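You operate a simulated robot arm through the tools that you are given. There is no shell and no other tool. Be economical: measure what you need, move in short steps, check, and stop when the job is done.

Carry out the task below with a simulated two-armed robot. There is one attempt and no reset: what you move stays moved.

TASK
Take the black weight from the top of the trims bench and put it on top of the carton of snaps. Take the blue band and leave it in the orange tray. Press the chalk button three times. Push the lower drawer of the small blue cabinet shut. Put the S cream label from the top of the window bench on top of the brown zip box and the M cream label on the near end of the belt. Do these in any order. Set down upright: black weight.
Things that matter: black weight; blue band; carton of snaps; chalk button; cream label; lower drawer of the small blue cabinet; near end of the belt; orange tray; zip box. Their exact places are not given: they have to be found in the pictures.

The check looks at the end state, three seconds after you hand in, the way a careful person would. Anything else that was tipped, shoved, dropped, spilled or broken makes it a failure.

THE ROBOT
Two 7-joint arms with two-finger parallel grippers on one trunk, on a base that drives. Base frame: it is fixed to the floor where the robot stands at the start and does not move with it; the origin is under the middle of the robot, x ahead of it, y to its left, z up; the surface under the hand at the start is at about z = 800. Units: mm, degrees, N and s.
The left shoulder is at the start at [50, 168, 1157], the right one opposite. With the tool pointing down near the work surface each hand reaches from about 100 to 660 mm from the robot's upright axis, wherever it stands, measured 20 degrees to its own side. Places, roughly: black weight (5x5x6 cm) [700, 100, 800]; blue band (16x4x2 cm) [800, 100, 800]; carton of snaps [500, 250, 750]; chalk button [1700, 400, 900]; cream label [750, 500, 750]; lower drawer of the small blue cabinet [1100, 800, 900]; near end of the belt [4000, -1700, 800]; orange tray (27x30x5 cm) [2500, -2500, 400]; zip box [750, 750, 750]. Payload 1.57 kg a hand.
The tool frame of a hand sits at the grasp point between the pads (the TCP): z along the fingers, y along the line on which they close. The tips reach 30 mm beyond it. Largest opening 80 mm; finger width 17, thickness 12; the body of the gripper, 40 by 82 mm, starts 80 mm behind the TCP.
Orientation is that of the tool frame in the base frame, as a unit quaternion [w, x, y, z]. With the fingers straight down and closing along the base's y, the tool's x points along the base's -x, its y along +y and its z along -z.

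THE INTERFACE
- The arms move only by the tool servo_tool. It takes "left_increments", "right_increments" or both (then of equal length, played together; a hand with none holds still); each is a list of rows, each a list of 3 entries, a list of its own where there are three numbers: the shift along the tool's x, y, z in mm, then the turn, a rotation vector about the tool's x, y, z in degrees, then the opening, from 0 (shut) to 1 (fully open). In form: [[[tx, ty, tz], [rx, ry, rz], fingers], ...]. A call has 1 to 20 rows; each row shifts and turns the commanded pose from where the row before left it, along the tool's axes as they then stand. Rows are played at 5 a second. More than 50 mm and 8.6 degrees between two rows, or a gripper value outside its range, and nothing of the call is played. Where a pose cannot be reached the arm comes as near as it can. A force on the tool above 40 N (or 10 N above the force at the start of the call, whichever is more), or a blocked arm, ends the call early, and 0.2 s more pass. Each finger travels about 45 mm/s and halts on what it meets, pressing with about 35 N; the grip force reading is that of the motor and also rises with nothing between the fingers. The clock runs only during rows and for 0.2 s after the last one: add rows that do not move to give the fingers time. It gives the time, the measured TCP pose, the force on the tool (base axes), the opening and the grip force at its end, in the units of the frame above (readings bear some noise), with the torque about the TCP (base axes, N m) and any sound that the robot's microphone picked up.
- Cameras (640 x 400 px; columns grow to the right, rows downward): "scene" is now at [111.5, 44.8, 1361.8]; the picture's right is [0.52, -0.86, 0.00], its down [-0.53, -0.32, -0.78] and it looks along [0.67, 0.41, -0.62] (base axes); focal length 274 px, centre (320, 200). "left" rides on the left gripper at [72, 7, -122] in its tool frame; the picture's right is [-0.09, 1.00, 0.00], its down [-0.84, -0.08, -0.54] and it looks along [-0.54, -0.05, 0.84] (tool axes); focal length 238 px, centre (320, 200). "right" rides on the right gripper at [72, -7, -122] in its tool frame; the picture's right is [0.09, 1.00, 0.00], its down [-0.84, 0.08, -0.54] and it looks along [-0.54, 0.05, 0.84] (tool axes); focal length 238 px, centre (320, 200).
- snapshot(camera): a new picture of that camera. No time passes.
- move_column(by): slides the trunk up (or, below 0, down) by that many mm; the arms and the scene camera ride with it, the base frame stays. It gives what a move gives, with no picture.
- drive_base(legs): drives the robot by 1 to 6 legs, each [ahead, left, turn to the left] in mm, mm and degrees, along the robot's own axes; the way and the turn of a leg run together, so that a leg with both is an arc; at most 1500 mm and 180 degrees a leg. The arms and the cameras ride along, it lands a little off, and it stops where it bumps. It gives what a move gives.
- pan_tilt(pan, tilt): turns the head with the scene camera to pan (to the left, within 80 degrees either way) and tilt (down, from -29 to 69), counted from straight ahead of the robot. It gives what a move gives.
- probe_pixels(camera, pixels): for up to 12 pixels [column, row] of the newest picture of that camera ("zoom" is the newest enlarged one), the place [x, y, z] in the base frame of the surface seen there, good to about 3 mm. No time passes.
- enlarge(camera, box): a new picture of the part [left, top, right, bottom] of that camera's present view, enlarged. No time passes.
- hand_in(): hands the job in; it is judged then, once.

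Keep the steps short. Do not move on a guess: measure, check each grasp and each placing, and mend mistakes. In all there are 110 turns and 100 pictures (those below and enlarged ones count). Leave the grippers open and the arms clear of the work at the hand-in unless told otherwise, and finish with a single line.

The tools are called after ">>>" by a JSON object that holds its "fn" and its "kwargs". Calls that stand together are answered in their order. servo_tool: Moves the arms, as the interface text tells. Its arguments: {"type":"object","properties":{"left_increments":{"type":"array","items":{"type":"array"}},"right_increments":{"type":"array","items":{"type":"array"}}},"required":[]} The other tools are called the same way: move_column (by) slides the trunk up or down; drive_base (legs) drives the base; pan_tilt (pan, tilt) turns the head that bears the scene camera; snapshot (camera) takes a picture; probe_pixels (camera, pixels) gives the place of the surface under pixels of a picture; enlarge (camera, box) takes an enlarged picture of a part of a camera's view; hand_in () hands the job in.

At the start:

```text
t: 0.0
left_tool_pos: [264.9, 315.8, 1138.1]
left_orientation: [0.0, 0.001, 1.0, 0.001]
left_ft_force: [0.5, 0.0, -0.5]
left_moment: [0.01, 0.03, -0.01]
left_opening: 80.1
left_finger_force: 0.0
right_tool_pos: [342.1, 54.8, 1136.6]
right_orientation: [0.0, 0.0, 1.0, 0.0]
right_ft_force: [-0.4, 0.1, 0.0]
right_moment: [-0.02, -0.03, -0.01]
right_opening: 80.0
right_finger_force: 0.0
trunk travel left (down, up): [-325.0, 118.0]
robot x, y, heading: [1.8, 1.0, -0.3]
head pan, tilt: [31.1, 38.4]
```

scene: 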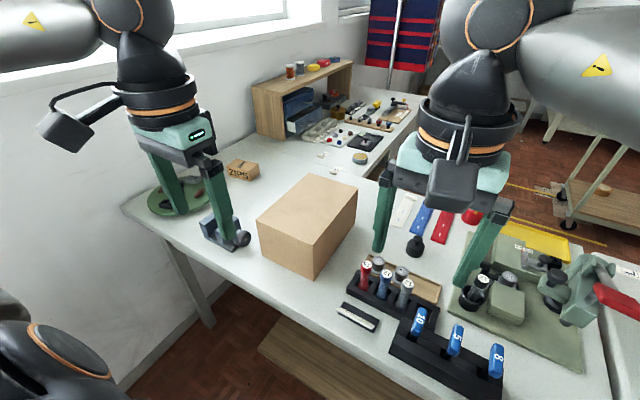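
right: 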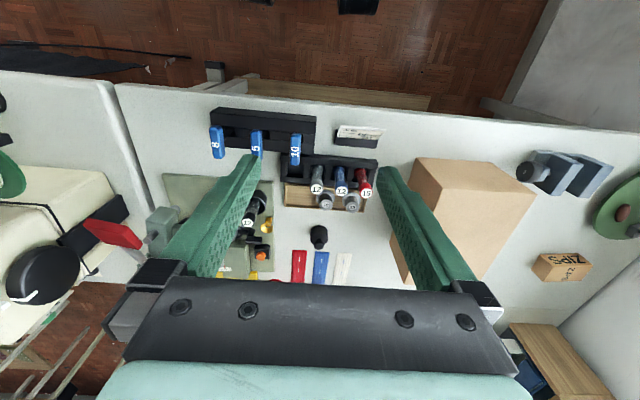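
left: 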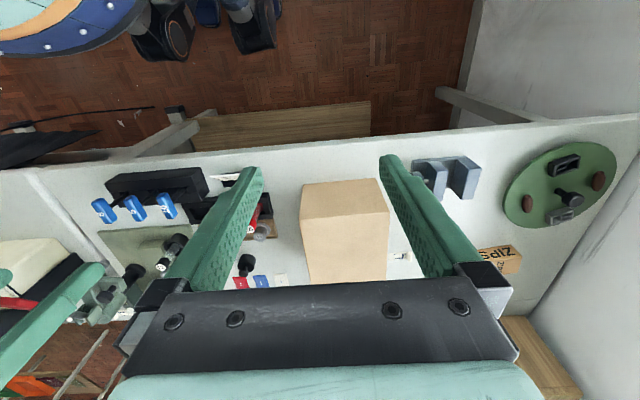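

I can see the weight near (415,243), the bands near (422,218), the carton, the zip box, and a cabinet under the far shelf. I'll enlarge these areas and probe them.

>>> {"fn": "enlarge", "kwargs": {"camera": "scene", "box": [220, 40, 440, 180]}}

>>> {"fn": "probe_pixels", "kwargs": {"camera": "scene", "pixels": [[415, 240], [416, 252], [423, 218], [431, 207], [413, 234], [258, 222], [308, 272], [357, 188], [308, 177], [242, 160], [229, 163], [258, 172]]}}

>>> {"fn": "probe_pixels", "kwargs": {"camera": "zoom", "pixels": [[320, 200], [330, 375], [298, 330], [405, 340], [120, 350], [230, 240], [250, 200]]}}

```text
2.86 times, centred on (330, 110) of scene
```

zoom: 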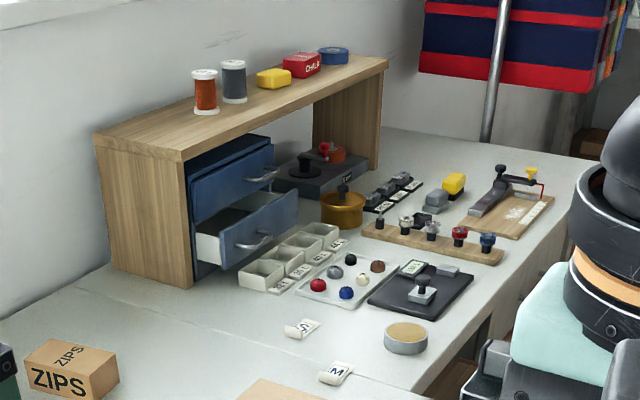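

```text
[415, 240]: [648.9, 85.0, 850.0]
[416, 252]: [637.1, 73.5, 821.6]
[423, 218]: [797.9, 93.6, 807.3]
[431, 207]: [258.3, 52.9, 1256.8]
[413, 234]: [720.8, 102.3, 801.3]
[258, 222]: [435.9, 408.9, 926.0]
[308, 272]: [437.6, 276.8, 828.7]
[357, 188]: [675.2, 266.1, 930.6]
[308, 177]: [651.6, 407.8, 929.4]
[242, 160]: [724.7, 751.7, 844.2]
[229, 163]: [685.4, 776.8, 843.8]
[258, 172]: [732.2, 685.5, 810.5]
```

```text
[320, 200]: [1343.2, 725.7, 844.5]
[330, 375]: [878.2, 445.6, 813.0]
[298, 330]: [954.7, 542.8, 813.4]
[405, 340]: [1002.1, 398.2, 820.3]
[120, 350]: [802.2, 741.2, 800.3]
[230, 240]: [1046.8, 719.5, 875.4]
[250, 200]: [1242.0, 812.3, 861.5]
```

I'll enlarge the near bench and the far shelf so I can tell the items apart.

>>> {"fn": "enlarge", "kwargs": {"camera": "scene", "box": [360, 180, 600, 330]}}

>>> {"fn": "probe_pixels", "kwargs": {"camera": "zoom", "pixels": [[147, 145], [147, 170], [165, 105], [195, 70], [140, 130], [160, 185], [430, 170], [490, 70], [490, 330]]}}

>>> {"fn": "enlarge", "kwargs": {"camera": "right", "box": [200, 90, 420, 290]}}

>>> {"fn": "enlarge", "kwargs": {"camera": "scene", "box": [250, 50, 420, 160]}}

>>> {"fn": "probe_pixels", "kwargs": {"camera": "zoom", "pixels": [[295, 50], [324, 160], [310, 205], [560, 155], [470, 205], [230, 195], [140, 200], [190, 245], [140, 285], [220, 240], [190, 270]]}}

```text
2.67 times, centred on (480, 255) of scene
```

zoom: 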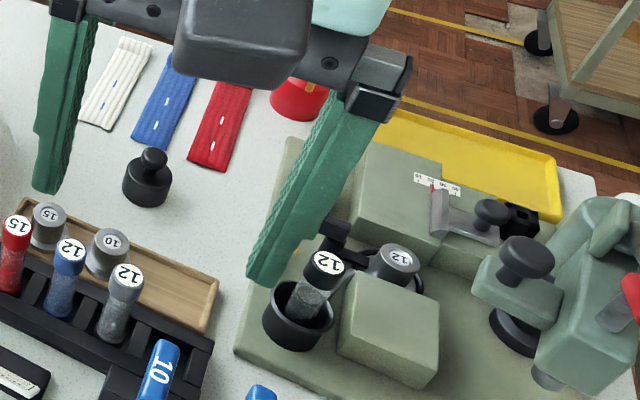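

```text
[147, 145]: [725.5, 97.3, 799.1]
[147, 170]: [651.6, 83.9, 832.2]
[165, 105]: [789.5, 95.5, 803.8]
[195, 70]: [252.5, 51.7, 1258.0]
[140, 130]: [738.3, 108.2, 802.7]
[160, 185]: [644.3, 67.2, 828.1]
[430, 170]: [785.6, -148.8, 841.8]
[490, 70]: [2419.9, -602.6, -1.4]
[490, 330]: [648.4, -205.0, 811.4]
```

```text
2.00 times, centred on (310, 190) of right
```

zoom: 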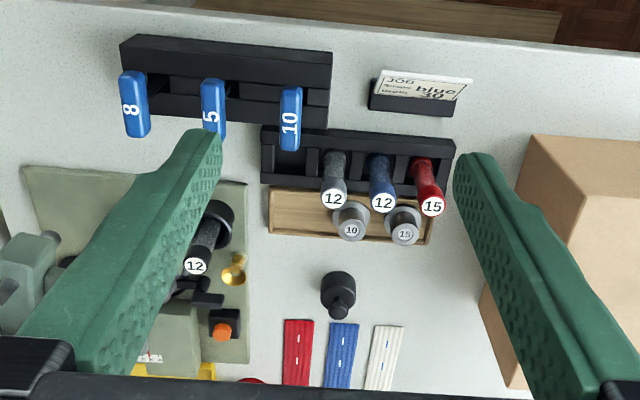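

```text
3.64 times, centred on (335, 105) of scene
```

zoom: 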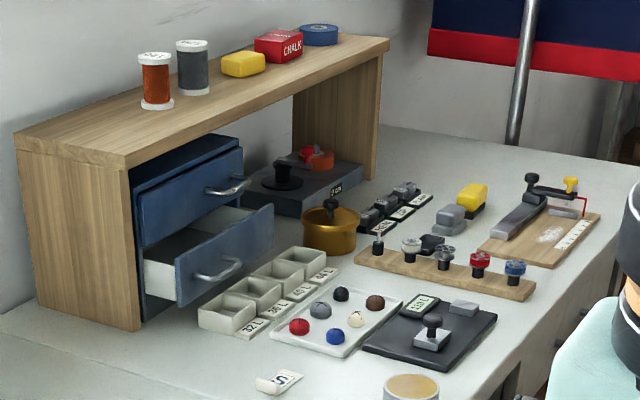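

```text
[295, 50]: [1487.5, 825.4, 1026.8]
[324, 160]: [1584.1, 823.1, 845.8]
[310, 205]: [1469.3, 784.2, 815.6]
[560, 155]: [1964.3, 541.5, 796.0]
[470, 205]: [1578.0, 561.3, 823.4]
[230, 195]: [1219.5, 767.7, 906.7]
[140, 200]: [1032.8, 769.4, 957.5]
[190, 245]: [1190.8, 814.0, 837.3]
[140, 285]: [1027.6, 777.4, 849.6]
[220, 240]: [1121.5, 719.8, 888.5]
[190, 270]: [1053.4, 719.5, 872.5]
```

Next I'll check where the bench's front edge and lower shelf are before driving closer.

>>> {"fn": "snapshot", "kwargs": {"camera": "scene"}}

>>> {"fn": "probe_pixels", "kwargs": {"camera": "scene", "pixels": [[400, 388], [330, 330], [240, 265], [130, 212], [420, 395], [270, 345], [416, 240], [412, 248], [423, 232], [432, 207], [415, 232]]}}

>>> {"fn": "probe_pixels", "kwargs": {"camera": "right", "pixels": [[319, 232], [318, 241], [322, 264], [323, 253], [320, 278], [424, 162], [415, 157], [526, 185], [400, 280]]}}

```text
92 pictures are left
```

scene: 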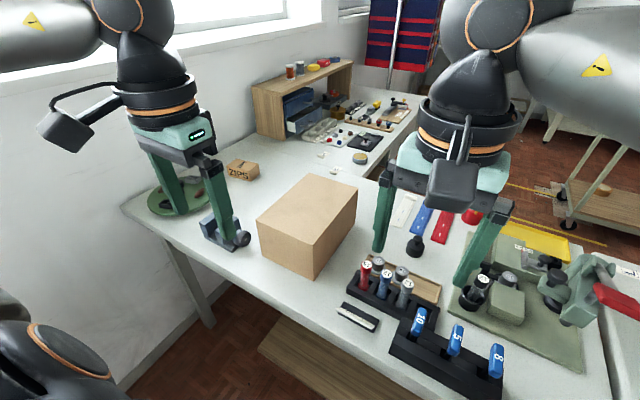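

```text
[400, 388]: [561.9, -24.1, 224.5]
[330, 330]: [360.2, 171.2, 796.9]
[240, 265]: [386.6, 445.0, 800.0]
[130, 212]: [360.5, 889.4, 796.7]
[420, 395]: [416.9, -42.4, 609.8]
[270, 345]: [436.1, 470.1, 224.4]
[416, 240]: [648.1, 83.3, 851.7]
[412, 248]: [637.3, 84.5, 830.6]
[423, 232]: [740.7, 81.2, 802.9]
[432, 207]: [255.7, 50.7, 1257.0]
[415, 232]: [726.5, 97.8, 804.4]
```

```text
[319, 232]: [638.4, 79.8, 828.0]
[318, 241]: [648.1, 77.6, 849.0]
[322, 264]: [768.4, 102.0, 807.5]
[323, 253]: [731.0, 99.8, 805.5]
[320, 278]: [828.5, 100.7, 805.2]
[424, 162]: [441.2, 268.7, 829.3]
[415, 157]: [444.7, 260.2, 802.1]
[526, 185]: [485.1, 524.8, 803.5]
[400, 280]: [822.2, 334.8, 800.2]
```

The front edge is at x≈360. I'll look down to see the robot's base and how much room there is.

>>> {"fn": "pan_tilt", "kwargs": {"pan": 0, "tilt": 69}}

>>> {"fn": "snapshot", "kwargs": {"camera": "scene"}}

```text
t: 1.0
left_tool_pos: [263.4, 315.8, 1138.3]
left_orientation: [0.0, -0.001, 1.0, -0.001]
left_ft_force: [0.6, 0.9, -0.8]
left_moment: [-0.01, 0.02, -0.02]
left_opening: 80.2
left_finger_force: 0.0
right_tool_pos: [342.6, 54.9, 1136.4]
right_orientation: [0.0, 0.0, 1.0, 0.0]
right_ft_force: [0.3, -0.2, 0.9]
right_moment: [0.0, 0.0, 0.01]
right_opening: 80.0
right_finger_force: 0.2
trunk travel left (down, up): [-325.0, 118.0]
robot x, y, heading: [1.8, 1.7, 0.3]
head pan, tilt: [0.0, 68.8]
```

```text
91 pictures are left
```

scene: 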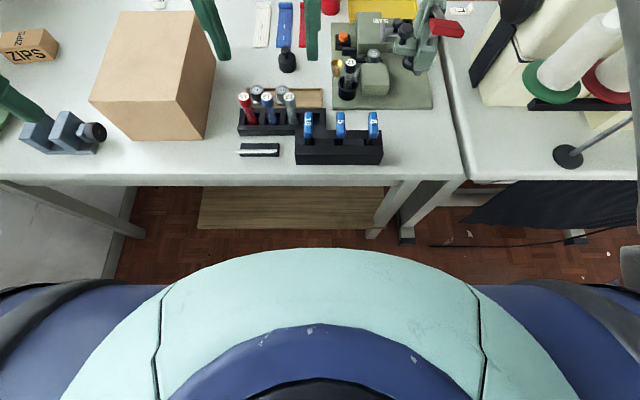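

>>> {"fn": "probe_pixels", "kwargs": {"camera": "scene", "pixels": [[320, 255], [200, 275], [450, 275], [230, 225], [320, 300], [372, 235], [140, 235], [320, 180], [90, 180], [286, 52], [284, 30]]}}

```text
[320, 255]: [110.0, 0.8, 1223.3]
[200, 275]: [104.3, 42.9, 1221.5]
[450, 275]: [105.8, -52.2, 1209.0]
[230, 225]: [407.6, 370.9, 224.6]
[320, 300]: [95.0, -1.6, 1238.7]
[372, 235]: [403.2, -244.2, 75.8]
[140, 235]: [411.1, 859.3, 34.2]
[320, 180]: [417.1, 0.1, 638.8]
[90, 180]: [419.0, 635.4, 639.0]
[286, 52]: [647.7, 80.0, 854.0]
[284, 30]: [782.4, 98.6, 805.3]
```

The shelf below starts at x≈407. I'll drive ahead 60 mm carefully and raise the trunk slightly later if I need to.

>>> {"fn": "drive_base", "kwargs": {"legs": [[60, 0, 0]]}}

```text
t: 1.9
left_tool_pos: [324.0, 315.0, 1138.5]
left_orientation: [0.0, 0.001, 1.0, 0.001]
left_ft_force: [0.1, 0.2, 0.4]
left_moment: [0.0, 0.02, -0.01]
left_opening: 79.8
left_finger_force: 0.0
right_tool_pos: [403.3, 53.9, 1137.2]
right_orientation: [0.0, 0.0, 1.0, 0.0]
right_ft_force: [0.0, -0.1, -0.3]
right_moment: [-0.03, 0.0, -0.07]
right_opening: 80.2
right_finger_force: 0.1
trunk travel left (down, up): [-325.0, 118.0]
robot x, y, heading: [59.8, 0.5, 0.0]
head pan, tilt: [0.0, 68.8]
```

No bump. I'll go 50 mm more.

>>> {"fn": "drive_base", "kwargs": {"legs": [[50, 0, 0]]}}

```text
t: 2.9
left_tool_pos: [374.6, 316.4, 1138.0]
left_orientation: [0.0, 0.0, 1.0, 0.0]
left_ft_force: [-0.2, -0.4, -0.8]
left_moment: [0.01, -0.01, -0.02]
left_opening: 80.3
left_finger_force: 0.1
right_tool_pos: [453.4, 53.1, 1136.1]
right_orientation: [0.0, 0.0, 1.0, -0.001]
right_ft_force: [0.9, 0.1, -0.6]
right_moment: [-0.03, 0.02, 0.0]
right_opening: 79.9
right_finger_force: 0.0
trunk travel left (down, up): [-325.0, 118.0]
robot x, y, heading: [109.1, -0.5, 0.0]
head pan, tilt: [0.0, 68.8]
```

There's room. Next the right hand moves aside to the right and the left hand goes above the weight.

>>> {"fn": "servo_tool", "kwargs": {"left_increments": [[[-27, -23.4, 6], [0, 0, 0], 1], [[-27, -23.4, 6], [0, 0, 0], 1], [[-27, -23.4, 6], [0, 0, 0], 1], [[-27, -23.4, 6], [0, 0, 0], 1], [[-27, -23.4, 6], [0, 0, 0], 1], [[-27, -23.4, 6], [0, 0, 0], 1], [[-27, -23.4, 6], [0, 0, 0], 1], [[-27, -23.4, 6], [0, 0, 0], 1], [[-27, -23.4, 25], [0, 0, 0], 1], [[-27, -23.4, 25], [0, 0, 0], 1], [[0, 0, 30], [0, 0, 0], 1], [[0, 0, 30], [0, 0, 0], 1]], "right_increments": [[[10, -40, 0], [0, 0, 0], 1], [[10, -40, 0], [0, 0, 0], 1], [[10, -40, 0], [0, 0, 0], 1], [[10, -40, 0], [0, 0, 0], 1], [[10, -40, 0], [0, 0, 0], 1], [[10, -40, 0], [0, 0, 0], 1], [[0, 0, 0], [0, 0, 0], 1], [[0, 0, 0], [0, 0, 0], 1], [[0, 0, 0], [0, 0, 0], 1], [[0, 0, 0], [0, 0, 0], 1], [[0, 0, 0], [0, 0, 0], 1], [[0, 0, 0], [0, 0, 0], 1]]}}

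>>> {"fn": "snapshot", "kwargs": {"camera": "left"}}

>>> {"fn": "snapshot", "kwargs": {"camera": "scene"}}

```text
t: 5.5
left_tool_pos: [573.6, 162.3, 978.3]
left_orientation: [0.001, 0.0, 1.0, -0.001]
left_ft_force: [0.2, -0.2, 0.1]
left_moment: [-0.01, -0.03, -0.01]
left_opening: 80.0
left_finger_force: 0.1
left hand out of reach, approached as far as the arm can: row 8, 9, 10, 11, 12
right_tool_pos: [392.4, -186.1, 1136.7]
right_orientation: [0.0, 0.0, 1.0, -0.001]
right_ft_force: [-0.5, -0.4, -0.1]
right_moment: [0.0, -0.02, -0.01]
right_opening: 80.4
right_finger_force: 0.0
trunk travel left (down, up): [-325.0, 118.0]
robot x, y, heading: [105.7, -0.2, -0.0]
head pan, tilt: [0.0, 68.8]
```

```text
90 pictures are left
```

left: 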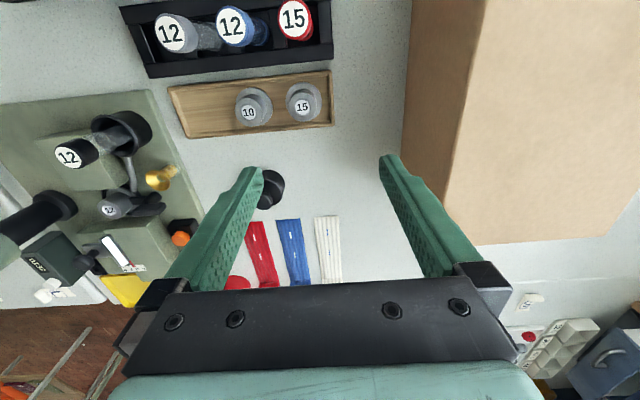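

```text
89 pictures are left
```

scene: 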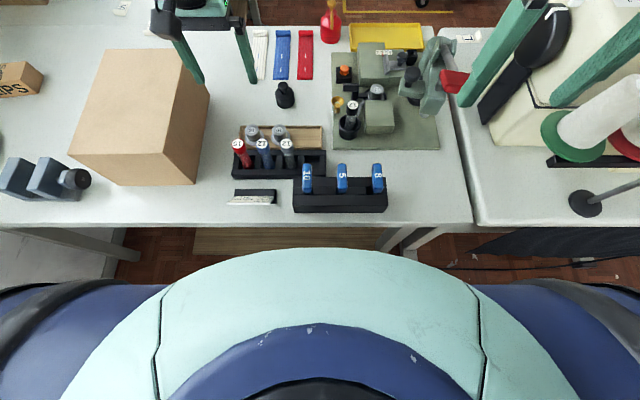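

The left arm ran out of reach at (574,162). Turning the robot right would bring the weight to the arm's favoured side, but first I'll check what stands near the right hand.

>>> {"fn": "probe_pixels", "kwargs": {"camera": "scene", "pixels": [[500, 130], [540, 45], [565, 135], [600, 105], [635, 105], [635, 60], [450, 82], [585, 200], [285, 88], [286, 100], [283, 52], [525, 40]]}}

```text
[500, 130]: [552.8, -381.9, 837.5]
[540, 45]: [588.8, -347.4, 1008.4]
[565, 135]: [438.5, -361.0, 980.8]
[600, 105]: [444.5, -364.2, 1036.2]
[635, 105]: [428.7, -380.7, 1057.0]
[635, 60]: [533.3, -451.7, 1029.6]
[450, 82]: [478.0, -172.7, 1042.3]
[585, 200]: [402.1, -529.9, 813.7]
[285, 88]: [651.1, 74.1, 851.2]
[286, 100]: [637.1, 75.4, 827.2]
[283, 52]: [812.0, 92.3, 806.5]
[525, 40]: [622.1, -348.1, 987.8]
```

The machine's spools rise to about z=1060. I'll raise and pull back the right hand, then turn the robot right by 14 degrees.

>>> {"fn": "servo_tool", "kwargs": {"right_increments": [[[30, 0, -30], [0, 0, 0], 1], [[30, 0, -30], [0, 0, 0], 1]]}}

>>> {"fn": "drive_base", "kwargs": {"legs": [[0, 0, -14]]}}

>>> {"fn": "snapshot", "kwargs": {"camera": "left"}}

```text
t: 6.1
left_tool_pos: [574.0, 161.4, 978.2]
left_orientation: [0.001, 0.001, 1.0, 0.0]
left_ft_force: [0.6, -0.3, 0.9]
left_moment: [0.02, -0.03, 0.0]
left_opening: 79.9
left_finger_force: 0.0
right_tool_pos: [331.3, -189.1, 1195.3]
right_orientation: [0.0, 0.0, 1.0, 0.0]
right_ft_force: [-0.3, 0.4, -0.8]
right_moment: [-0.03, -0.02, 0.01]
right_opening: 80.1
right_finger_force: 0.0
trunk travel left (down, up): [-325.0, 118.0]
robot x, y, heading: [107.4, 1.0, -0.2]
head pan, tilt: [0.0, 68.8]
```

```text
t: 7.3
left_tool_pos: [600.2, 47.1, 978.9]
left_orientation: [0.0, 0.12, 0.993, -0.001]
left_ft_force: [-0.5, 0.7, 0.2]
left_moment: [-0.02, -0.02, -0.02]
left_opening: 80.0
left_finger_force: 0.0
right_tool_pos: [281.3, -236.4, 1196.3]
right_orientation: [0.0, 0.12, 0.993, 0.0]
right_ft_force: [0.4, -0.6, 0.1]
right_moment: [0.01, 0.01, -0.02]
right_opening: 80.2
right_finger_force: 0.0
trunk travel left (down, up): [-325.0, 118.0]
robot x, y, heading: [108.1, -3.9, -13.8]
head pan, tilt: [0.0, 68.8]
```

```text
88 pictures are left
```

left: 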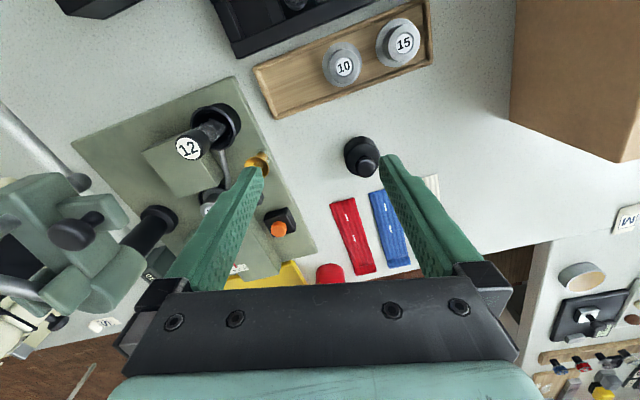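

I'll probe the weight and the blue band in this left picture.

>>> {"fn": "probe_pixels", "kwargs": {"camera": "left", "pixels": [[366, 163], [357, 147], [347, 160], [368, 143], [349, 148], [376, 195], [398, 262], [392, 225], [380, 192], [408, 258]]}}

>>> {"fn": "enlarge", "kwargs": {"camera": "left", "box": [300, 120, 460, 290]}}

```text
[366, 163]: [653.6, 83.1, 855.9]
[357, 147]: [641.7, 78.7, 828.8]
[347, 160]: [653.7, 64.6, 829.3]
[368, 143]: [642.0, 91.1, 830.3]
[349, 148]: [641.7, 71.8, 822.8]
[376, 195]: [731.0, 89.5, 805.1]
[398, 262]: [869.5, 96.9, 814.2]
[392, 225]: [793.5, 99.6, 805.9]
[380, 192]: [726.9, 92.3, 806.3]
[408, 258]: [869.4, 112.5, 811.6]
```

```text
2.35 times, centred on (380, 205) of left
```

zoom: 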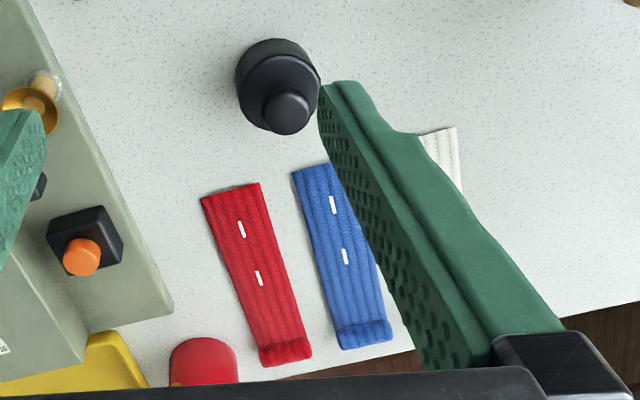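

The weight's centre is about (654,83) with the knob top at 856, and the band runs x≈727..880 at y≈92–105. The left hand moves over the weight.

>>> {"fn": "servo_tool", "kwargs": {"left_increments": [[[-15, 16, 0], [0, 0, 0], 1], [[-15, 16, 0], [0, 0, 0], 1], [[-13.8, 16, 0], [0, 0, 0], 1], [[0, 0, 30], [0, 0, 0], 1], [[0, 0, 0], [0, 0, 0], 1]]}}

>>> {"fn": "snapshot", "kwargs": {"camera": "left"}}

```text
t: 8.5
left_tool_pos: [648.9, 86.1, 950.0]
left_orientation: [0.002, 0.119, 0.993, -0.003]
left_ft_force: [-0.8, -0.8, 0.2]
left_moment: [-0.06, -0.03, -0.03]
left_opening: 79.9
left_finger_force: 0.1
left hand out of reach, approached as far as the arm can: row 4
right_tool_pos: [280.3, -236.7, 1195.8]
right_orientation: [0.0, 0.119, 0.993, 0.0]
right_ft_force: [-0.7, 0.1, 0.1]
right_moment: [0.02, 0.0, 0.0]
right_opening: 80.0
right_finger_force: 0.2
trunk travel left (down, up): [-325.0, 118.0]
robot x, y, heading: [108.3, -3.8, -14.0]
head pan, tilt: [0.0, 68.8]
```

```text
86 pictures are left
```

left: 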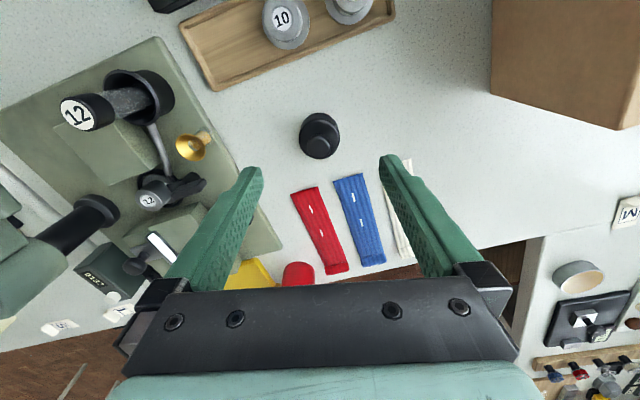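

It's at its reach limit up here; reach should grow lower down. I'll descend toward z≈890 and check.

>>> {"fn": "servo_tool", "kwargs": {"left_increments": [[[-2, -1, 20], [0, 0, 0], 1], [[-3, -1, 20], [0, 0, 0], 1], [[0, 0, 15], [0, 0, 0], 1], [[0, 0, 0], [0, 0, 0], 1]]}}

>>> {"fn": "snapshot", "kwargs": {"camera": "left"}}

```text
t: 9.5
left_tool_pos: [641.1, 103.0, 904.1]
left_orientation: [0.002, 0.12, 0.993, -0.002]
left_ft_force: [0.4, 0.0, -0.2]
left_moment: [0.01, 0.0, -0.01]
left_opening: 80.1
left_finger_force: 0.0
left hand out of reach, approached as far as the arm can: row 1, 2, 3
right_tool_pos: [280.8, -236.3, 1195.4]
right_orientation: [-0.001, 0.12, 0.993, 0.0]
right_ft_force: [0.0, 0.2, 0.2]
right_moment: [0.02, -0.04, 0.01]
right_opening: 79.9
right_finger_force: 0.1
trunk travel left (down, up): [-325.0, 118.0]
robot x, y, heading: [111.7, -0.9, -13.9]
head pan, tilt: [0.0, 68.8]
```

```text
85 pictures are left
```

left: 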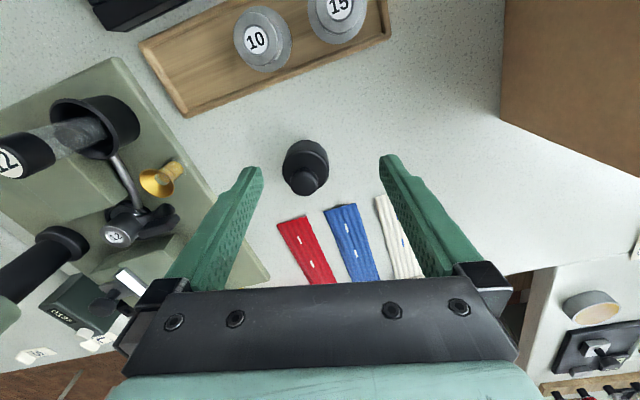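

The hand slid sideways at the reach limit. I'll raise the hand and lower the trunk, so the arm works at a better height.

>>> {"fn": "servo_tool", "kwargs": {"left_increments": [[[5, 0, -40], [0, 0, 0], 1], [[5, 0, -40], [0, 0, 0], 1], [[5, 0, -40], [0, 0, 0], 1], [[0, 0, -20], [0, 0, 0], 1]], "right_increments": [[[0, 0, -30], [0, 0, 0], 1], [[0, 0, -30], [0, 0, 0], 1], [[0, 0, -30], [0, 0, 0], 1], [[0, 0, -20], [0, 0, 0], 1]]}}

>>> {"fn": "move_column", "kwargs": {"by": -120}}

```text
t: 10.5
left_tool_pos: [626.8, 108.0, 1044.3]
left_orientation: [0.001, 0.12, 0.993, 0.0]
left_ft_force: [-0.7, -0.1, 0.3]
left_moment: [0.0, -0.01, -0.01]
left_opening: 79.9
left_finger_force: 0.0
right_tool_pos: [280.9, -237.1, 1307.2]
right_orientation: [0.001, 0.118, 0.993, 0.0]
right_ft_force: [0.9, 0.2, 0.9]
right_moment: [0.01, 0.03, -0.05]
right_opening: 79.8
right_finger_force: 0.0
trunk travel left (down, up): [-325.0, 118.0]
robot x, y, heading: [108.8, -2.0, -13.9]
head pan, tilt: [0.0, 68.8]
```

```text
t: 12.0
left_tool_pos: [626.1, 106.7, 926.0]
left_orientation: [0.001, 0.12, 0.993, -0.001]
left_ft_force: [0.5, 0.9, -0.3]
left_moment: [0.0, 0.0, 0.0]
left_opening: 80.0
left_finger_force: 0.1
right_tool_pos: [282.5, -237.7, 1186.6]
right_orientation: [0.001, 0.118, 0.993, -0.001]
right_ft_force: [0.4, 0.1, -0.1]
right_moment: [0.0, 0.01, -0.02]
right_opening: 79.8
right_finger_force: 0.2
trunk travel left (down, up): [-205.0, 238.0]
robot x, y, heading: [110.2, 3.8, -13.8]
head pan, tilt: [0.0, 68.8]
```

Now back over (654,83) at z≈905.

>>> {"fn": "servo_tool", "kwargs": {"left_increments": [[[-16.5, -8.3, 10], [0, 0, 0], 1], [[-16.4, -8.3, 10], [0, 0, 0], 1], [[0, 0, 0], [0, 0, 0], 1]]}}

>>> {"fn": "snapshot", "kwargs": {"camera": "left"}}

>>> {"fn": "probe_pixels", "kwargs": {"camera": "left", "pixels": [[320, 170], [320, 150]]}}

```text
t: 12.8
left_tool_pos: [654.0, 82.7, 904.1]
left_orientation: [0.001, 0.119, 0.993, -0.001]
left_ft_force: [0.1, -1.1, 0.1]
left_moment: [0.0, 0.02, -0.04]
left_opening: 79.9
left_finger_force: 0.0
right_tool_pos: [281.2, -237.5, 1186.6]
right_orientation: [0.001, 0.12, 0.993, 0.0]
right_ft_force: [-0.6, 0.4, 0.1]
right_moment: [0.02, 0.0, 0.01]
right_opening: 79.9
right_finger_force: 0.2
trunk travel left (down, up): [-205.0, 238.0]
robot x, y, heading: [110.3, 1.1, -13.7]
head pan, tilt: [0.0, 68.8]
```

```text
84 pictures are left
```

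left: 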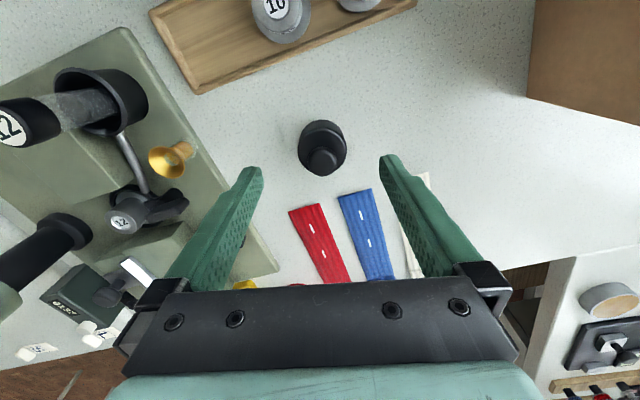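

```text
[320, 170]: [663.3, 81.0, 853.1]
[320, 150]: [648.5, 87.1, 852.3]
```

The weight is centred between the fingers. I'll go down to z≈838 and close.

>>> {"fn": "servo_tool", "kwargs": {"left_increments": [[[0, 0, 30], [0, 0, 0], 1], [[0, 0, 25], [0, 0, 0], 1], [[0, 0, 10], [0, 0, 0], 1], [[0, 0, 0], [0, 0, 0], 1], [[0, 0, 0], [0, 0, 0], 0], [[0, 0, 0], [0, 0, 0], 0], [[0, 0, 0], [0, 0, 0], 0], [[0, 0, 0], [0, 0, 0], 0], [[0, 0, 0], [0, 0, 0], 0]]}}

>>> {"fn": "snapshot", "kwargs": {"camera": "left"}}

```text
t: 14.8
left_tool_pos: [651.6, 84.6, 841.6]
left_orientation: [0.002, 0.12, 0.993, -0.002]
left_ft_force: [-1.5, -1.6, 0.0]
left_moment: [-0.01, 0.04, -0.04]
left_opening: 42.9
left_finger_force: 34.5
left hand out of reach, approached as far as the arm can: row 3
right_tool_pos: [280.7, -237.0, 1186.8]
right_orientation: [0.0, 0.12, 0.993, -0.001]
right_ft_force: [-0.3, -1.3, 0.0]
right_moment: [-0.02, -0.01, -0.02]
right_opening: 80.0
right_finger_force: 0.0
trunk travel left (down, up): [-205.0, 238.0]
robot x, y, heading: [109.4, 1.1, -13.8]
head pan, tilt: [0.0, 68.8]
```

```text
83 pictures are left
```

left: 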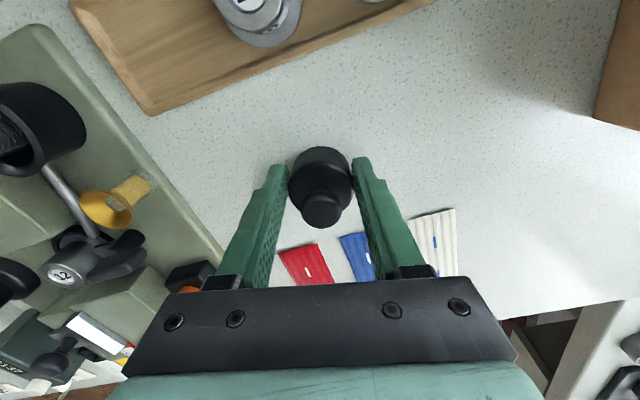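

Gripped at 43 mm. I'll lift straight up, drifting slightly toward the robot.

>>> {"fn": "servo_tool", "kwargs": {"left_increments": [[[0, 0, -25], [0, 0, 0], 0], [[0, 0, -35], [0, 0, 0], 0], [[5, 5, -40], [0, 0, 0], 0], [[10, 10, -40], [0, 0, 0], 0], [[15, 15, -40], [0, 0, 0], 0], [[15, 15, -30], [0, 0, 0], 0], [[0, 0, 0], [0, 0, 0], 0]]}}

>>> {"fn": "snapshot", "kwargs": {"camera": "left"}}

```text
t: 16.4
left_tool_pos: [620.1, 138.8, 1053.3]
left_orientation: [0.001, 0.119, 0.993, -0.001]
left_ft_force: [0.4, 0.5, -3.4]
left_moment: [0.04, 0.02, -0.05]
left_opening: 42.8
left_finger_force: 34.6
right_tool_pos: [282.3, -236.2, 1186.4]
right_orientation: [0.0, 0.119, 0.993, 0.001]
right_ft_force: [0.7, -0.1, 0.3]
right_moment: [-0.02, 0.03, -0.02]
right_opening: 80.2
right_finger_force: 0.1
trunk travel left (down, up): [-205.0, 238.0]
robot x, y, heading: [111.7, -0.2, -13.9]
head pan, tilt: [0.0, 68.8]
```

```text
82 pictures are left
```

left: 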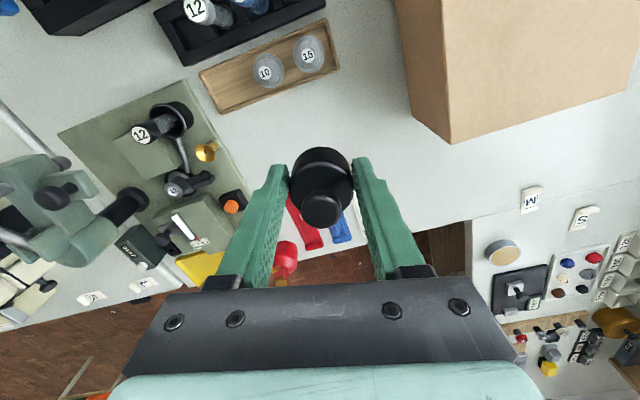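

Weight held. I'll move it over the carton's top centre (552,338).

>>> {"fn": "servo_tool", "kwargs": {"left_increments": [[[19, 29.5, 0], [0, 0, 0], 0], [[19, 29.5, 0], [0, 0, 0], 0], [[19, 29.5, 0], [0, 0, 0], 0], [[19, 29.5, 0], [0, 0, 0], 0], [[19, 29.5, 0], [0, 0, 0], 0], [[19, 29.5, 0], [0, 0, 0], 0], [[0, 0, 30], [0, 0, 0], 0], [[0, 0, 25], [0, 0, 0], 0], [[0, 0, 0], [0, 0, 0], 0]]}}

>>> {"fn": "snapshot", "kwargs": {"camera": "left"}}

>>> {"fn": "snapshot", "kwargs": {"camera": "scene"}}

```text
t: 18.4
left_tool_pos: [551.6, 341.7, 993.7]
left_orientation: [0.001, 0.12, 0.993, -0.002]
left_ft_force: [0.3, 0.7, -2.6]
left_moment: [0.02, 0.05, 0.0]
left_opening: 42.5
left_finger_force: 34.7
right_tool_pos: [282.0, -236.8, 1186.4]
right_orientation: [0.0, 0.119, 0.993, 0.0]
right_ft_force: [0.3, 0.0, -0.2]
right_moment: [0.02, 0.03, -0.01]
right_opening: 80.3
right_finger_force: 0.0
trunk travel left (down, up): [-205.0, 238.0]
robot x, y, heading: [109.5, -1.3, -13.9]
head pan, tilt: [0.0, 68.8]
```

```text
81 pictures are left
```

left: 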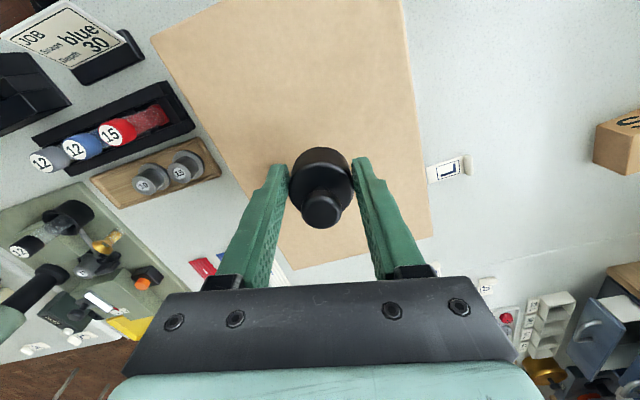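

```text
80 pictures are left
```

scene: 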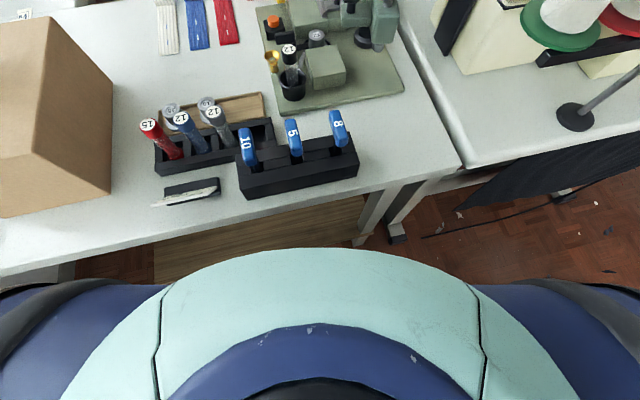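

It's over the carton. I'll lower it in small steps to touch, then release.

>>> {"fn": "servo_tool", "kwargs": {"left_increments": [[[0, 0, 10], [0, 0, 0], 0], [[0, 0, 7], [0, 0, 0], 0], [[0, 0, 4], [0, 0, 0], 0], [[0, 0, 0], [0, 0, 0], 0]]}}

```text
t: 19.4
left_tool_pos: [551.5, 339.7, 974.3]
left_orientation: [0.0, 0.12, 0.993, -0.001]
left_ft_force: [-1.0, -0.2, -4.0]
left_moment: [0.01, 0.02, 0.04]
left_opening: 42.7
left_finger_force: 34.7
right_tool_pos: [280.9, -236.6, 1185.7]
right_orientation: [0.0, 0.119, 0.993, 0.0]
right_ft_force: [-0.6, 0.4, 0.2]
right_moment: [0.0, -0.02, 0.0]
right_opening: 79.9
right_finger_force: 0.0
trunk travel left (down, up): [-205.0, 238.0]
robot x, y, heading: [111.5, 0.2, -14.1]
head pan, tilt: [0.0, 68.8]
```

>>> {"fn": "servo_tool", "kwargs": {"left_increments": [[[0, 0, 2], [0, 0, 0], 0], [[0, 0, 2], [0, 0, 0], 0], [[0, 0, 0], [0, 0, 0], 0]]}}

```text
t: 20.2
left_tool_pos: [550.7, 340.3, 971.3]
left_orientation: [0.003, 0.119, 0.993, 0.001]
left_ft_force: [2.0, 1.5, 5.8]
left_moment: [0.03, 0.06, -0.06]
left_opening: 42.8
left_finger_force: 34.9
right_tool_pos: [280.8, -236.9, 1186.7]
right_orientation: [0.0, 0.119, 0.993, 0.0]
right_ft_force: [0.6, -0.3, 0.0]
right_moment: [0.01, 0.02, 0.03]
right_opening: 80.1
right_finger_force: 0.1
trunk travel left (down, up): [-205.0, 238.0]
robot x, y, heading: [111.6, -1.4, -13.7]
head pan, tilt: [0.0, 68.8]
```

The force turned to +5.8 N, so it's in contact. I'll release and rise straight up.

>>> {"fn": "servo_tool", "kwargs": {"left_increments": [[[0, 0, 0], [0, 0, 0], 1], [[0, 0, 0], [0, 0, 0], 1], [[0, 0, 0], [0, 0, 0], 1], [[0, 0, 0], [0, 0, 0], 1], [[0, 0, -20], [0, 0, 0], 1], [[0, 0, -40], [0, 0, 0], 1], [[0, 0, -40], [0, 0, 0], 1], [[0, 0, -40], [0, 0, 0], 1]]}}

>>> {"fn": "snapshot", "kwargs": {"camera": "left"}}

```text
t: 22.0
left_tool_pos: [552.9, 338.6, 1110.9]
left_orientation: [0.002, 0.12, 0.993, -0.001]
left_ft_force: [-0.3, -0.5, -0.5]
left_moment: [-0.01, 0.0, 0.01]
left_opening: 80.0
left_finger_force: 0.0
right_tool_pos: [281.9, -237.6, 1187.1]
right_orientation: [0.001, 0.118, 0.993, 0.001]
right_ft_force: [-0.2, -0.6, 0.2]
right_moment: [0.01, -0.03, -0.01]
right_opening: 80.1
right_finger_force: 0.1
trunk travel left (down, up): [-205.0, 238.0]
robot x, y, heading: [110.2, 2.2, -13.9]
head pan, tilt: [0.0, 68.8]
```

```text
79 pictures are left
```

left: 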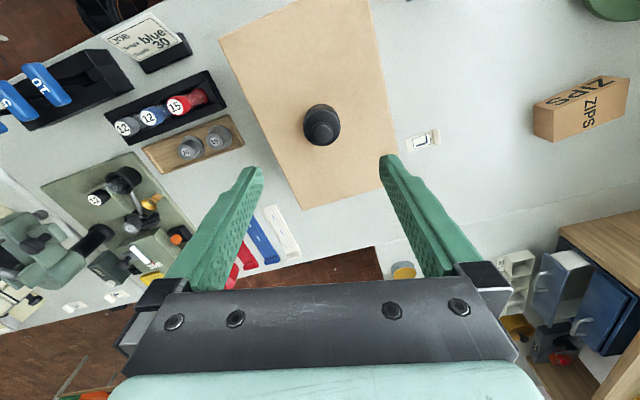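

The weight stands upright on the carton. Now I'll back off from the bench, tuck in the left hand, and look for the way into the aisle.

>>> {"fn": "drive_base", "kwargs": {"legs": [[-350, 0, 0]]}}

>>> {"fn": "servo_tool", "kwargs": {"left_increments": [[[40, 0, -20], [0, 0, 0], 1], [[40, 0, -20], [0, 0, 0], 1], [[40, -10, -20], [0, 0, 0], 1], [[40, -10, 0], [0, 0, 0], 1]]}}

>>> {"fn": "pan_tilt", "kwargs": {"pan": -35, "tilt": 20}}

>>> {"fn": "snapshot", "kwargs": {"camera": "scene"}}

```text
t: 24.3
left_tool_pos: [205.5, 422.8, 1111.1]
left_orientation: [0.001, 0.124, 0.992, 0.0]
left_ft_force: [-0.2, 0.4, -0.5]
left_moment: [-0.01, -0.01, -0.02]
left_opening: 80.0
left_finger_force: 0.1
right_tool_pos: [-68.3, -151.3, 1186.3]
right_orientation: [0.0, 0.123, 0.992, 0.0]
right_ft_force: [-0.1, -1.3, -0.4]
right_moment: [-0.01, -0.01, -0.03]
right_opening: 79.8
right_finger_force: 0.1
trunk travel left (down, up): [-205.0, 238.0]
robot x, y, heading: [-244.3, 85.8, -14.4]
head pan, tilt: [0.0, 68.8]
```

```text
t: 25.3
left_tool_pos: [44.7, 430.5, 1159.0]
left_orientation: [0.002, 0.122, 0.993, -0.002]
left_ft_force: [-0.8, 0.8, 0.4]
left_moment: [0.0, 0.02, 0.03]
left_opening: 79.7
left_finger_force: 0.0
left hand out of reach, approached as far as the arm can: row 3, 4
right_tool_pos: [-69.3, -152.3, 1185.8]
right_orientation: [0.0, 0.123, 0.992, 0.0]
right_ft_force: [0.1, -0.4, -0.1]
right_moment: [0.03, 0.01, 0.01]
right_opening: 80.2
right_finger_force: 0.1
trunk travel left (down, up): [-205.0, 238.0]
robot x, y, heading: [-239.7, 86.8, -14.1]
head pan, tilt: [0.0, 68.8]
```

```text
t: 26.5
left_tool_pos: [45.2, 429.7, 1158.7]
left_orientation: [0.001, 0.121, 0.993, -0.001]
left_ft_force: [-0.4, 0.2, -0.9]
left_moment: [0.0, -0.02, -0.01]
left_opening: 80.0
left_finger_force: 0.2
right_tool_pos: [-67.7, -151.5, 1187.0]
right_orientation: [0.0, 0.122, 0.992, 0.001]
right_ft_force: [-0.2, 1.1, 0.4]
right_moment: [0.0, 0.02, 0.02]
right_opening: 80.1
right_finger_force: 0.2
trunk travel left (down, up): [-205.0, 238.0]
robot x, y, heading: [-235.2, 86.3, -14.4]
head pan, tilt: [-35.0, 20.0]
```

```text
78 pictures are left
```

scene: 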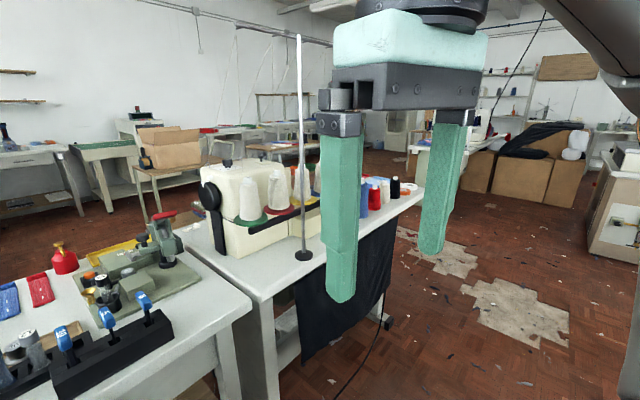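

I'll probe the machine table's far end and the open floor to its right.

>>> {"fn": "probe_pixels", "kwargs": {"camera": "scene", "pixels": [[425, 192], [388, 322], [370, 345], [330, 395], [395, 180], [415, 175], [480, 260], [505, 190], [590, 250], [480, 185], [570, 370], [640, 300]]}}

>>> {"fn": "pan_tilt", "kwargs": {"pan": -70, "tilt": 25}}

>>> {"fn": "snapshot", "kwargs": {"camera": "scene"}}

```text
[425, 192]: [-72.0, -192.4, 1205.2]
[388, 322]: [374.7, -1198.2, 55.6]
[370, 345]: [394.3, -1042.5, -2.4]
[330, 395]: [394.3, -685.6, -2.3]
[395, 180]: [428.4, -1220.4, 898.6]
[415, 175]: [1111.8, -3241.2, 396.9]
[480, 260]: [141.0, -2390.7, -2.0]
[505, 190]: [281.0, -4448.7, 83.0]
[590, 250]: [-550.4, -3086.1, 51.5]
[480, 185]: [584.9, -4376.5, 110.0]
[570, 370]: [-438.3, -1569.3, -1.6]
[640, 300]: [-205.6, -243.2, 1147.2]
```

```text
t: 27.5
left_tool_pos: [45.1, 430.4, 1159.5]
left_orientation: [0.002, 0.122, 0.993, -0.001]
left_ft_force: [0.7, -0.7, 0.0]
left_moment: [-0.02, 0.0, 0.0]
left_opening: 79.8
left_finger_force: 0.0
right_tool_pos: [-68.6, -152.8, 1185.5]
right_orientation: [0.0, 0.123, 0.992, 0.0]
right_ft_force: [-0.3, -0.5, -0.3]
right_moment: [-0.01, -0.01, 0.03]
right_opening: 80.0
right_finger_force: 0.0
trunk travel left (down, up): [-205.0, 238.0]
robot x, y, heading: [-244.7, 87.4, -14.2]
head pan, tilt: [-70.0, 25.0]
```

```text
77 pictures are left
```

scene: 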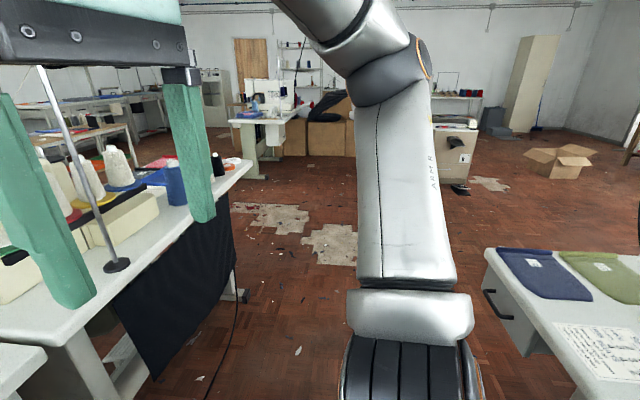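

>>> {"fn": "probe_pixels", "kwargs": {"camera": "scene", "pixels": [[483, 255], [585, 395], [245, 165], [247, 295], [262, 178], [235, 350], [190, 398], [640, 210], [530, 350], [285, 125]]}}

>>> {"fn": "pan_tilt", "kwargs": {"pan": -18, "tilt": 20}}

>>> {"fn": "snapshot", "kwargs": {"camera": "scene"}}

```text
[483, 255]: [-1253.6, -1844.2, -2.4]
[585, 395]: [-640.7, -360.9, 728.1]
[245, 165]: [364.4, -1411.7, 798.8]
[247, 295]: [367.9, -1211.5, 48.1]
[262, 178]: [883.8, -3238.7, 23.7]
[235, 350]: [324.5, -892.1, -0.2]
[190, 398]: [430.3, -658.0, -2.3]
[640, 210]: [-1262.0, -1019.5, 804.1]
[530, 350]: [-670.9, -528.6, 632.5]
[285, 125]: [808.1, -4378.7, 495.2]
```

```text
t: 28.7
left_tool_pos: [46.1, 431.2, 1159.6]
left_orientation: [0.001, 0.121, 0.993, 0.0]
left_ft_force: [0.3, 0.0, -0.4]
left_moment: [-0.01, 0.01, 0.01]
left_opening: 79.8
left_finger_force: 0.2
right_tool_pos: [-68.9, -150.9, 1186.8]
right_orientation: [-0.001, 0.123, 0.992, 0.0]
right_ft_force: [-0.1, -0.1, 0.3]
right_moment: [0.0, -0.01, -0.02]
right_opening: 79.9
right_finger_force: 0.1
trunk travel left (down, up): [-205.0, 238.0]
robot x, y, heading: [-241.2, 85.9, -14.3]
head pan, tilt: [-18.0, 20.0]
```

```text
76 pictures are left
```

scene: 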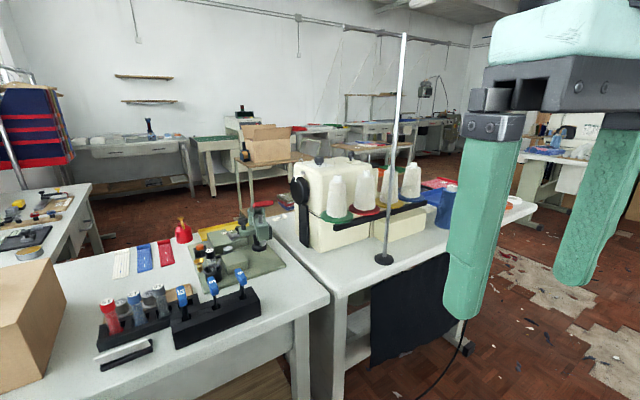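

>>> {"fn": "probe_pixels", "kwargs": {"camera": "scene", "pixels": [[245, 235], [250, 165], [310, 155], [430, 195], [395, 35], [213, 190], [190, 195], [88, 185], [104, 250], [40, 255], [530, 190], [445, 140]]}}

>>> {"fn": "drive_base", "kwargs": {"legs": [[0, 0, -75]]}}

>>> {"fn": "pan_tilt", "kwargs": {"pan": 0, "tilt": 25}}

>>> {"fn": "snapshot", "kwargs": {"camera": "scene"}}

```text
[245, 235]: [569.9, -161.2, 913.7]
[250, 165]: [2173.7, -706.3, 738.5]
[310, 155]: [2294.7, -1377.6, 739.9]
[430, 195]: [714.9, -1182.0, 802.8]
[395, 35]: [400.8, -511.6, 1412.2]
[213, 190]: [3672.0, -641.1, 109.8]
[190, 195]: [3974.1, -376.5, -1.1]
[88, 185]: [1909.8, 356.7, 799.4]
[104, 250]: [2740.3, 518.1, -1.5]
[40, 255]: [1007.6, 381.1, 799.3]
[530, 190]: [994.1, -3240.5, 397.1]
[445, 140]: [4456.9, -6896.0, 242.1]
```

```text
t: 32.4
left_tool_pos: [162.1, -107.5, 1158.9]
left_orientation: [0.0, 0.708, 0.706, -0.002]
left_ft_force: [0.3, -0.2, 0.4]
left_moment: [0.02, -0.02, -0.03]
left_opening: 80.0
left_finger_force: 0.1
right_tool_pos: [-429.5, -136.2, 1186.6]
right_orientation: [0.0, 0.709, 0.706, 0.0]
right_ft_force: [0.0, 0.5, 0.6]
right_moment: [0.0, -0.02, 0.01]
right_opening: 80.1
right_finger_force: 0.0
trunk travel left (down, up): [-205.0, 238.0]
robot x, y, heading: [-234.5, 87.9, -90.1]
head pan, tilt: [-18.0, 20.0]
```

```text
t: 33.2
left_tool_pos: [163.7, -105.5, 1158.4]
left_orientation: [0.001, 0.708, 0.707, -0.002]
left_ft_force: [0.2, -0.2, -0.5]
left_moment: [0.02, -0.01, 0.03]
left_opening: 79.7
left_finger_force: 0.0
right_tool_pos: [-428.4, -135.5, 1186.1]
right_orientation: [0.001, 0.709, 0.705, 0.0]
right_ft_force: [0.4, -0.2, -0.1]
right_moment: [-0.01, 0.01, 0.0]
right_opening: 80.2
right_finger_force: 0.1
trunk travel left (down, up): [-205.0, 238.0]
robot x, y, heading: [-236.7, 85.7, -90.1]
head pan, tilt: [0.0, 25.0]
```

```text
75 pictures are left
```

scene: 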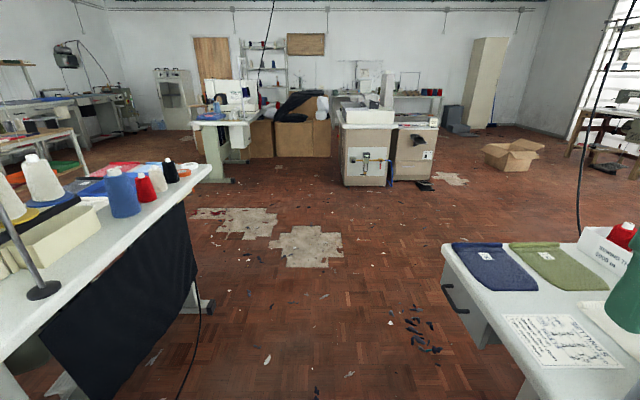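

The corridor between the machine table (x>360) and the right-hand bench (x<-650) is clear. I'll drive down it, then turn to face +x.

>>> {"fn": "drive_base", "kwargs": {"legs": [[1000, 40, 0], [1150, 0, 0], [0, 0, 90]]}}

>>> {"fn": "pan_tilt", "kwargs": {"pan": 0, "tilt": 20}}

>>> {"fn": "snapshot", "kwargs": {"camera": "scene"}}

```text
t: 47.6
left_tool_pos: [-9.5, -1652.3, 1159.8]
left_orientation: [0.002, 0.007, 1.0, -0.001]
left_ft_force: [-0.3, -1.2, 0.8]
left_moment: [0.0, -0.02, 0.01]
left_opening: 80.1
left_finger_force: 0.1
right_tool_pos: [14.3, -2244.3, 1187.0]
right_orientation: [0.001, 0.007, 1.0, 0.0]
right_ft_force: [0.4, -0.2, 0.6]
right_moment: [0.0, 0.0, -0.01]
right_opening: 80.1
right_finger_force: 0.1
trunk travel left (down, up): [-205.0, 238.0]
robot x, y, heading: [-209.5, -2054.2, -0.7]
head pan, tilt: [0.0, 25.0]
```

```text
t: 48.2
left_tool_pos: [-7.3, -1651.4, 1159.0]
left_orientation: [0.003, 0.006, 1.0, -0.001]
left_ft_force: [-0.2, 0.4, -0.3]
left_moment: [-0.04, 0.01, -0.03]
left_opening: 80.0
left_finger_force: 0.0
right_tool_pos: [13.9, -2243.2, 1187.1]
right_orientation: [0.0, 0.007, 1.0, -0.001]
right_ft_force: [-0.7, 0.4, -0.2]
right_moment: [-0.01, 0.01, 0.02]
right_opening: 80.0
right_finger_force: 0.0
trunk travel left (down, up): [-205.0, 238.0]
robot x, y, heading: [-207.3, -2047.4, -0.9]
head pan, tilt: [0.0, 20.0]
```

```text
74 pictures are left
```

scene: 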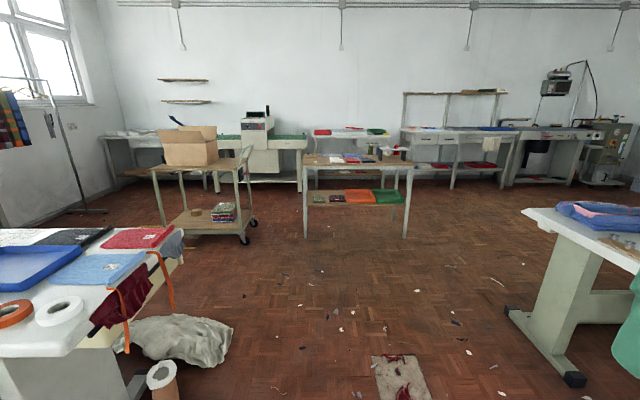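

An orange tray appears on the lower shelf of the middle table (360,196), and a green belt stands at the back (270,140). I'll zoom and measure.

>>> {"fn": "enlarge", "kwargs": {"camera": "scene", "box": [200, 90, 440, 250]}}

>>> {"fn": "probe_pixels", "kwargs": {"camera": "scene", "pixels": [[305, 238], [406, 238], [360, 192], [302, 160], [412, 165], [245, 240], [150, 170], [180, 240], [230, 335], [240, 141], [300, 147], [505, 315]]}}

```text
2.50 times, centred on (320, 170) of scene
```

zoom: 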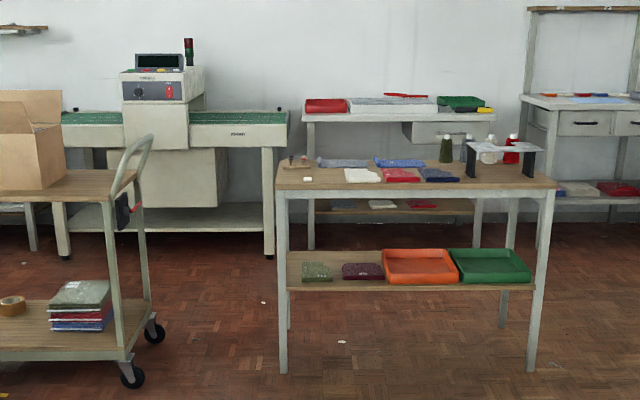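

```text
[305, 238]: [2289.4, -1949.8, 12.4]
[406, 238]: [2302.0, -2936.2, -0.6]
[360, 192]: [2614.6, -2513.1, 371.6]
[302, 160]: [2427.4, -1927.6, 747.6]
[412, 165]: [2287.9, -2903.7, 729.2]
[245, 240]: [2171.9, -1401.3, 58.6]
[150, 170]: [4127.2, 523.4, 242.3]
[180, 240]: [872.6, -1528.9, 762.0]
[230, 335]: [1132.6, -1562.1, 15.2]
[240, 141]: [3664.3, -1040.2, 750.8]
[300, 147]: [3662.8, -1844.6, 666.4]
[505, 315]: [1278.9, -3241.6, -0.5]
```

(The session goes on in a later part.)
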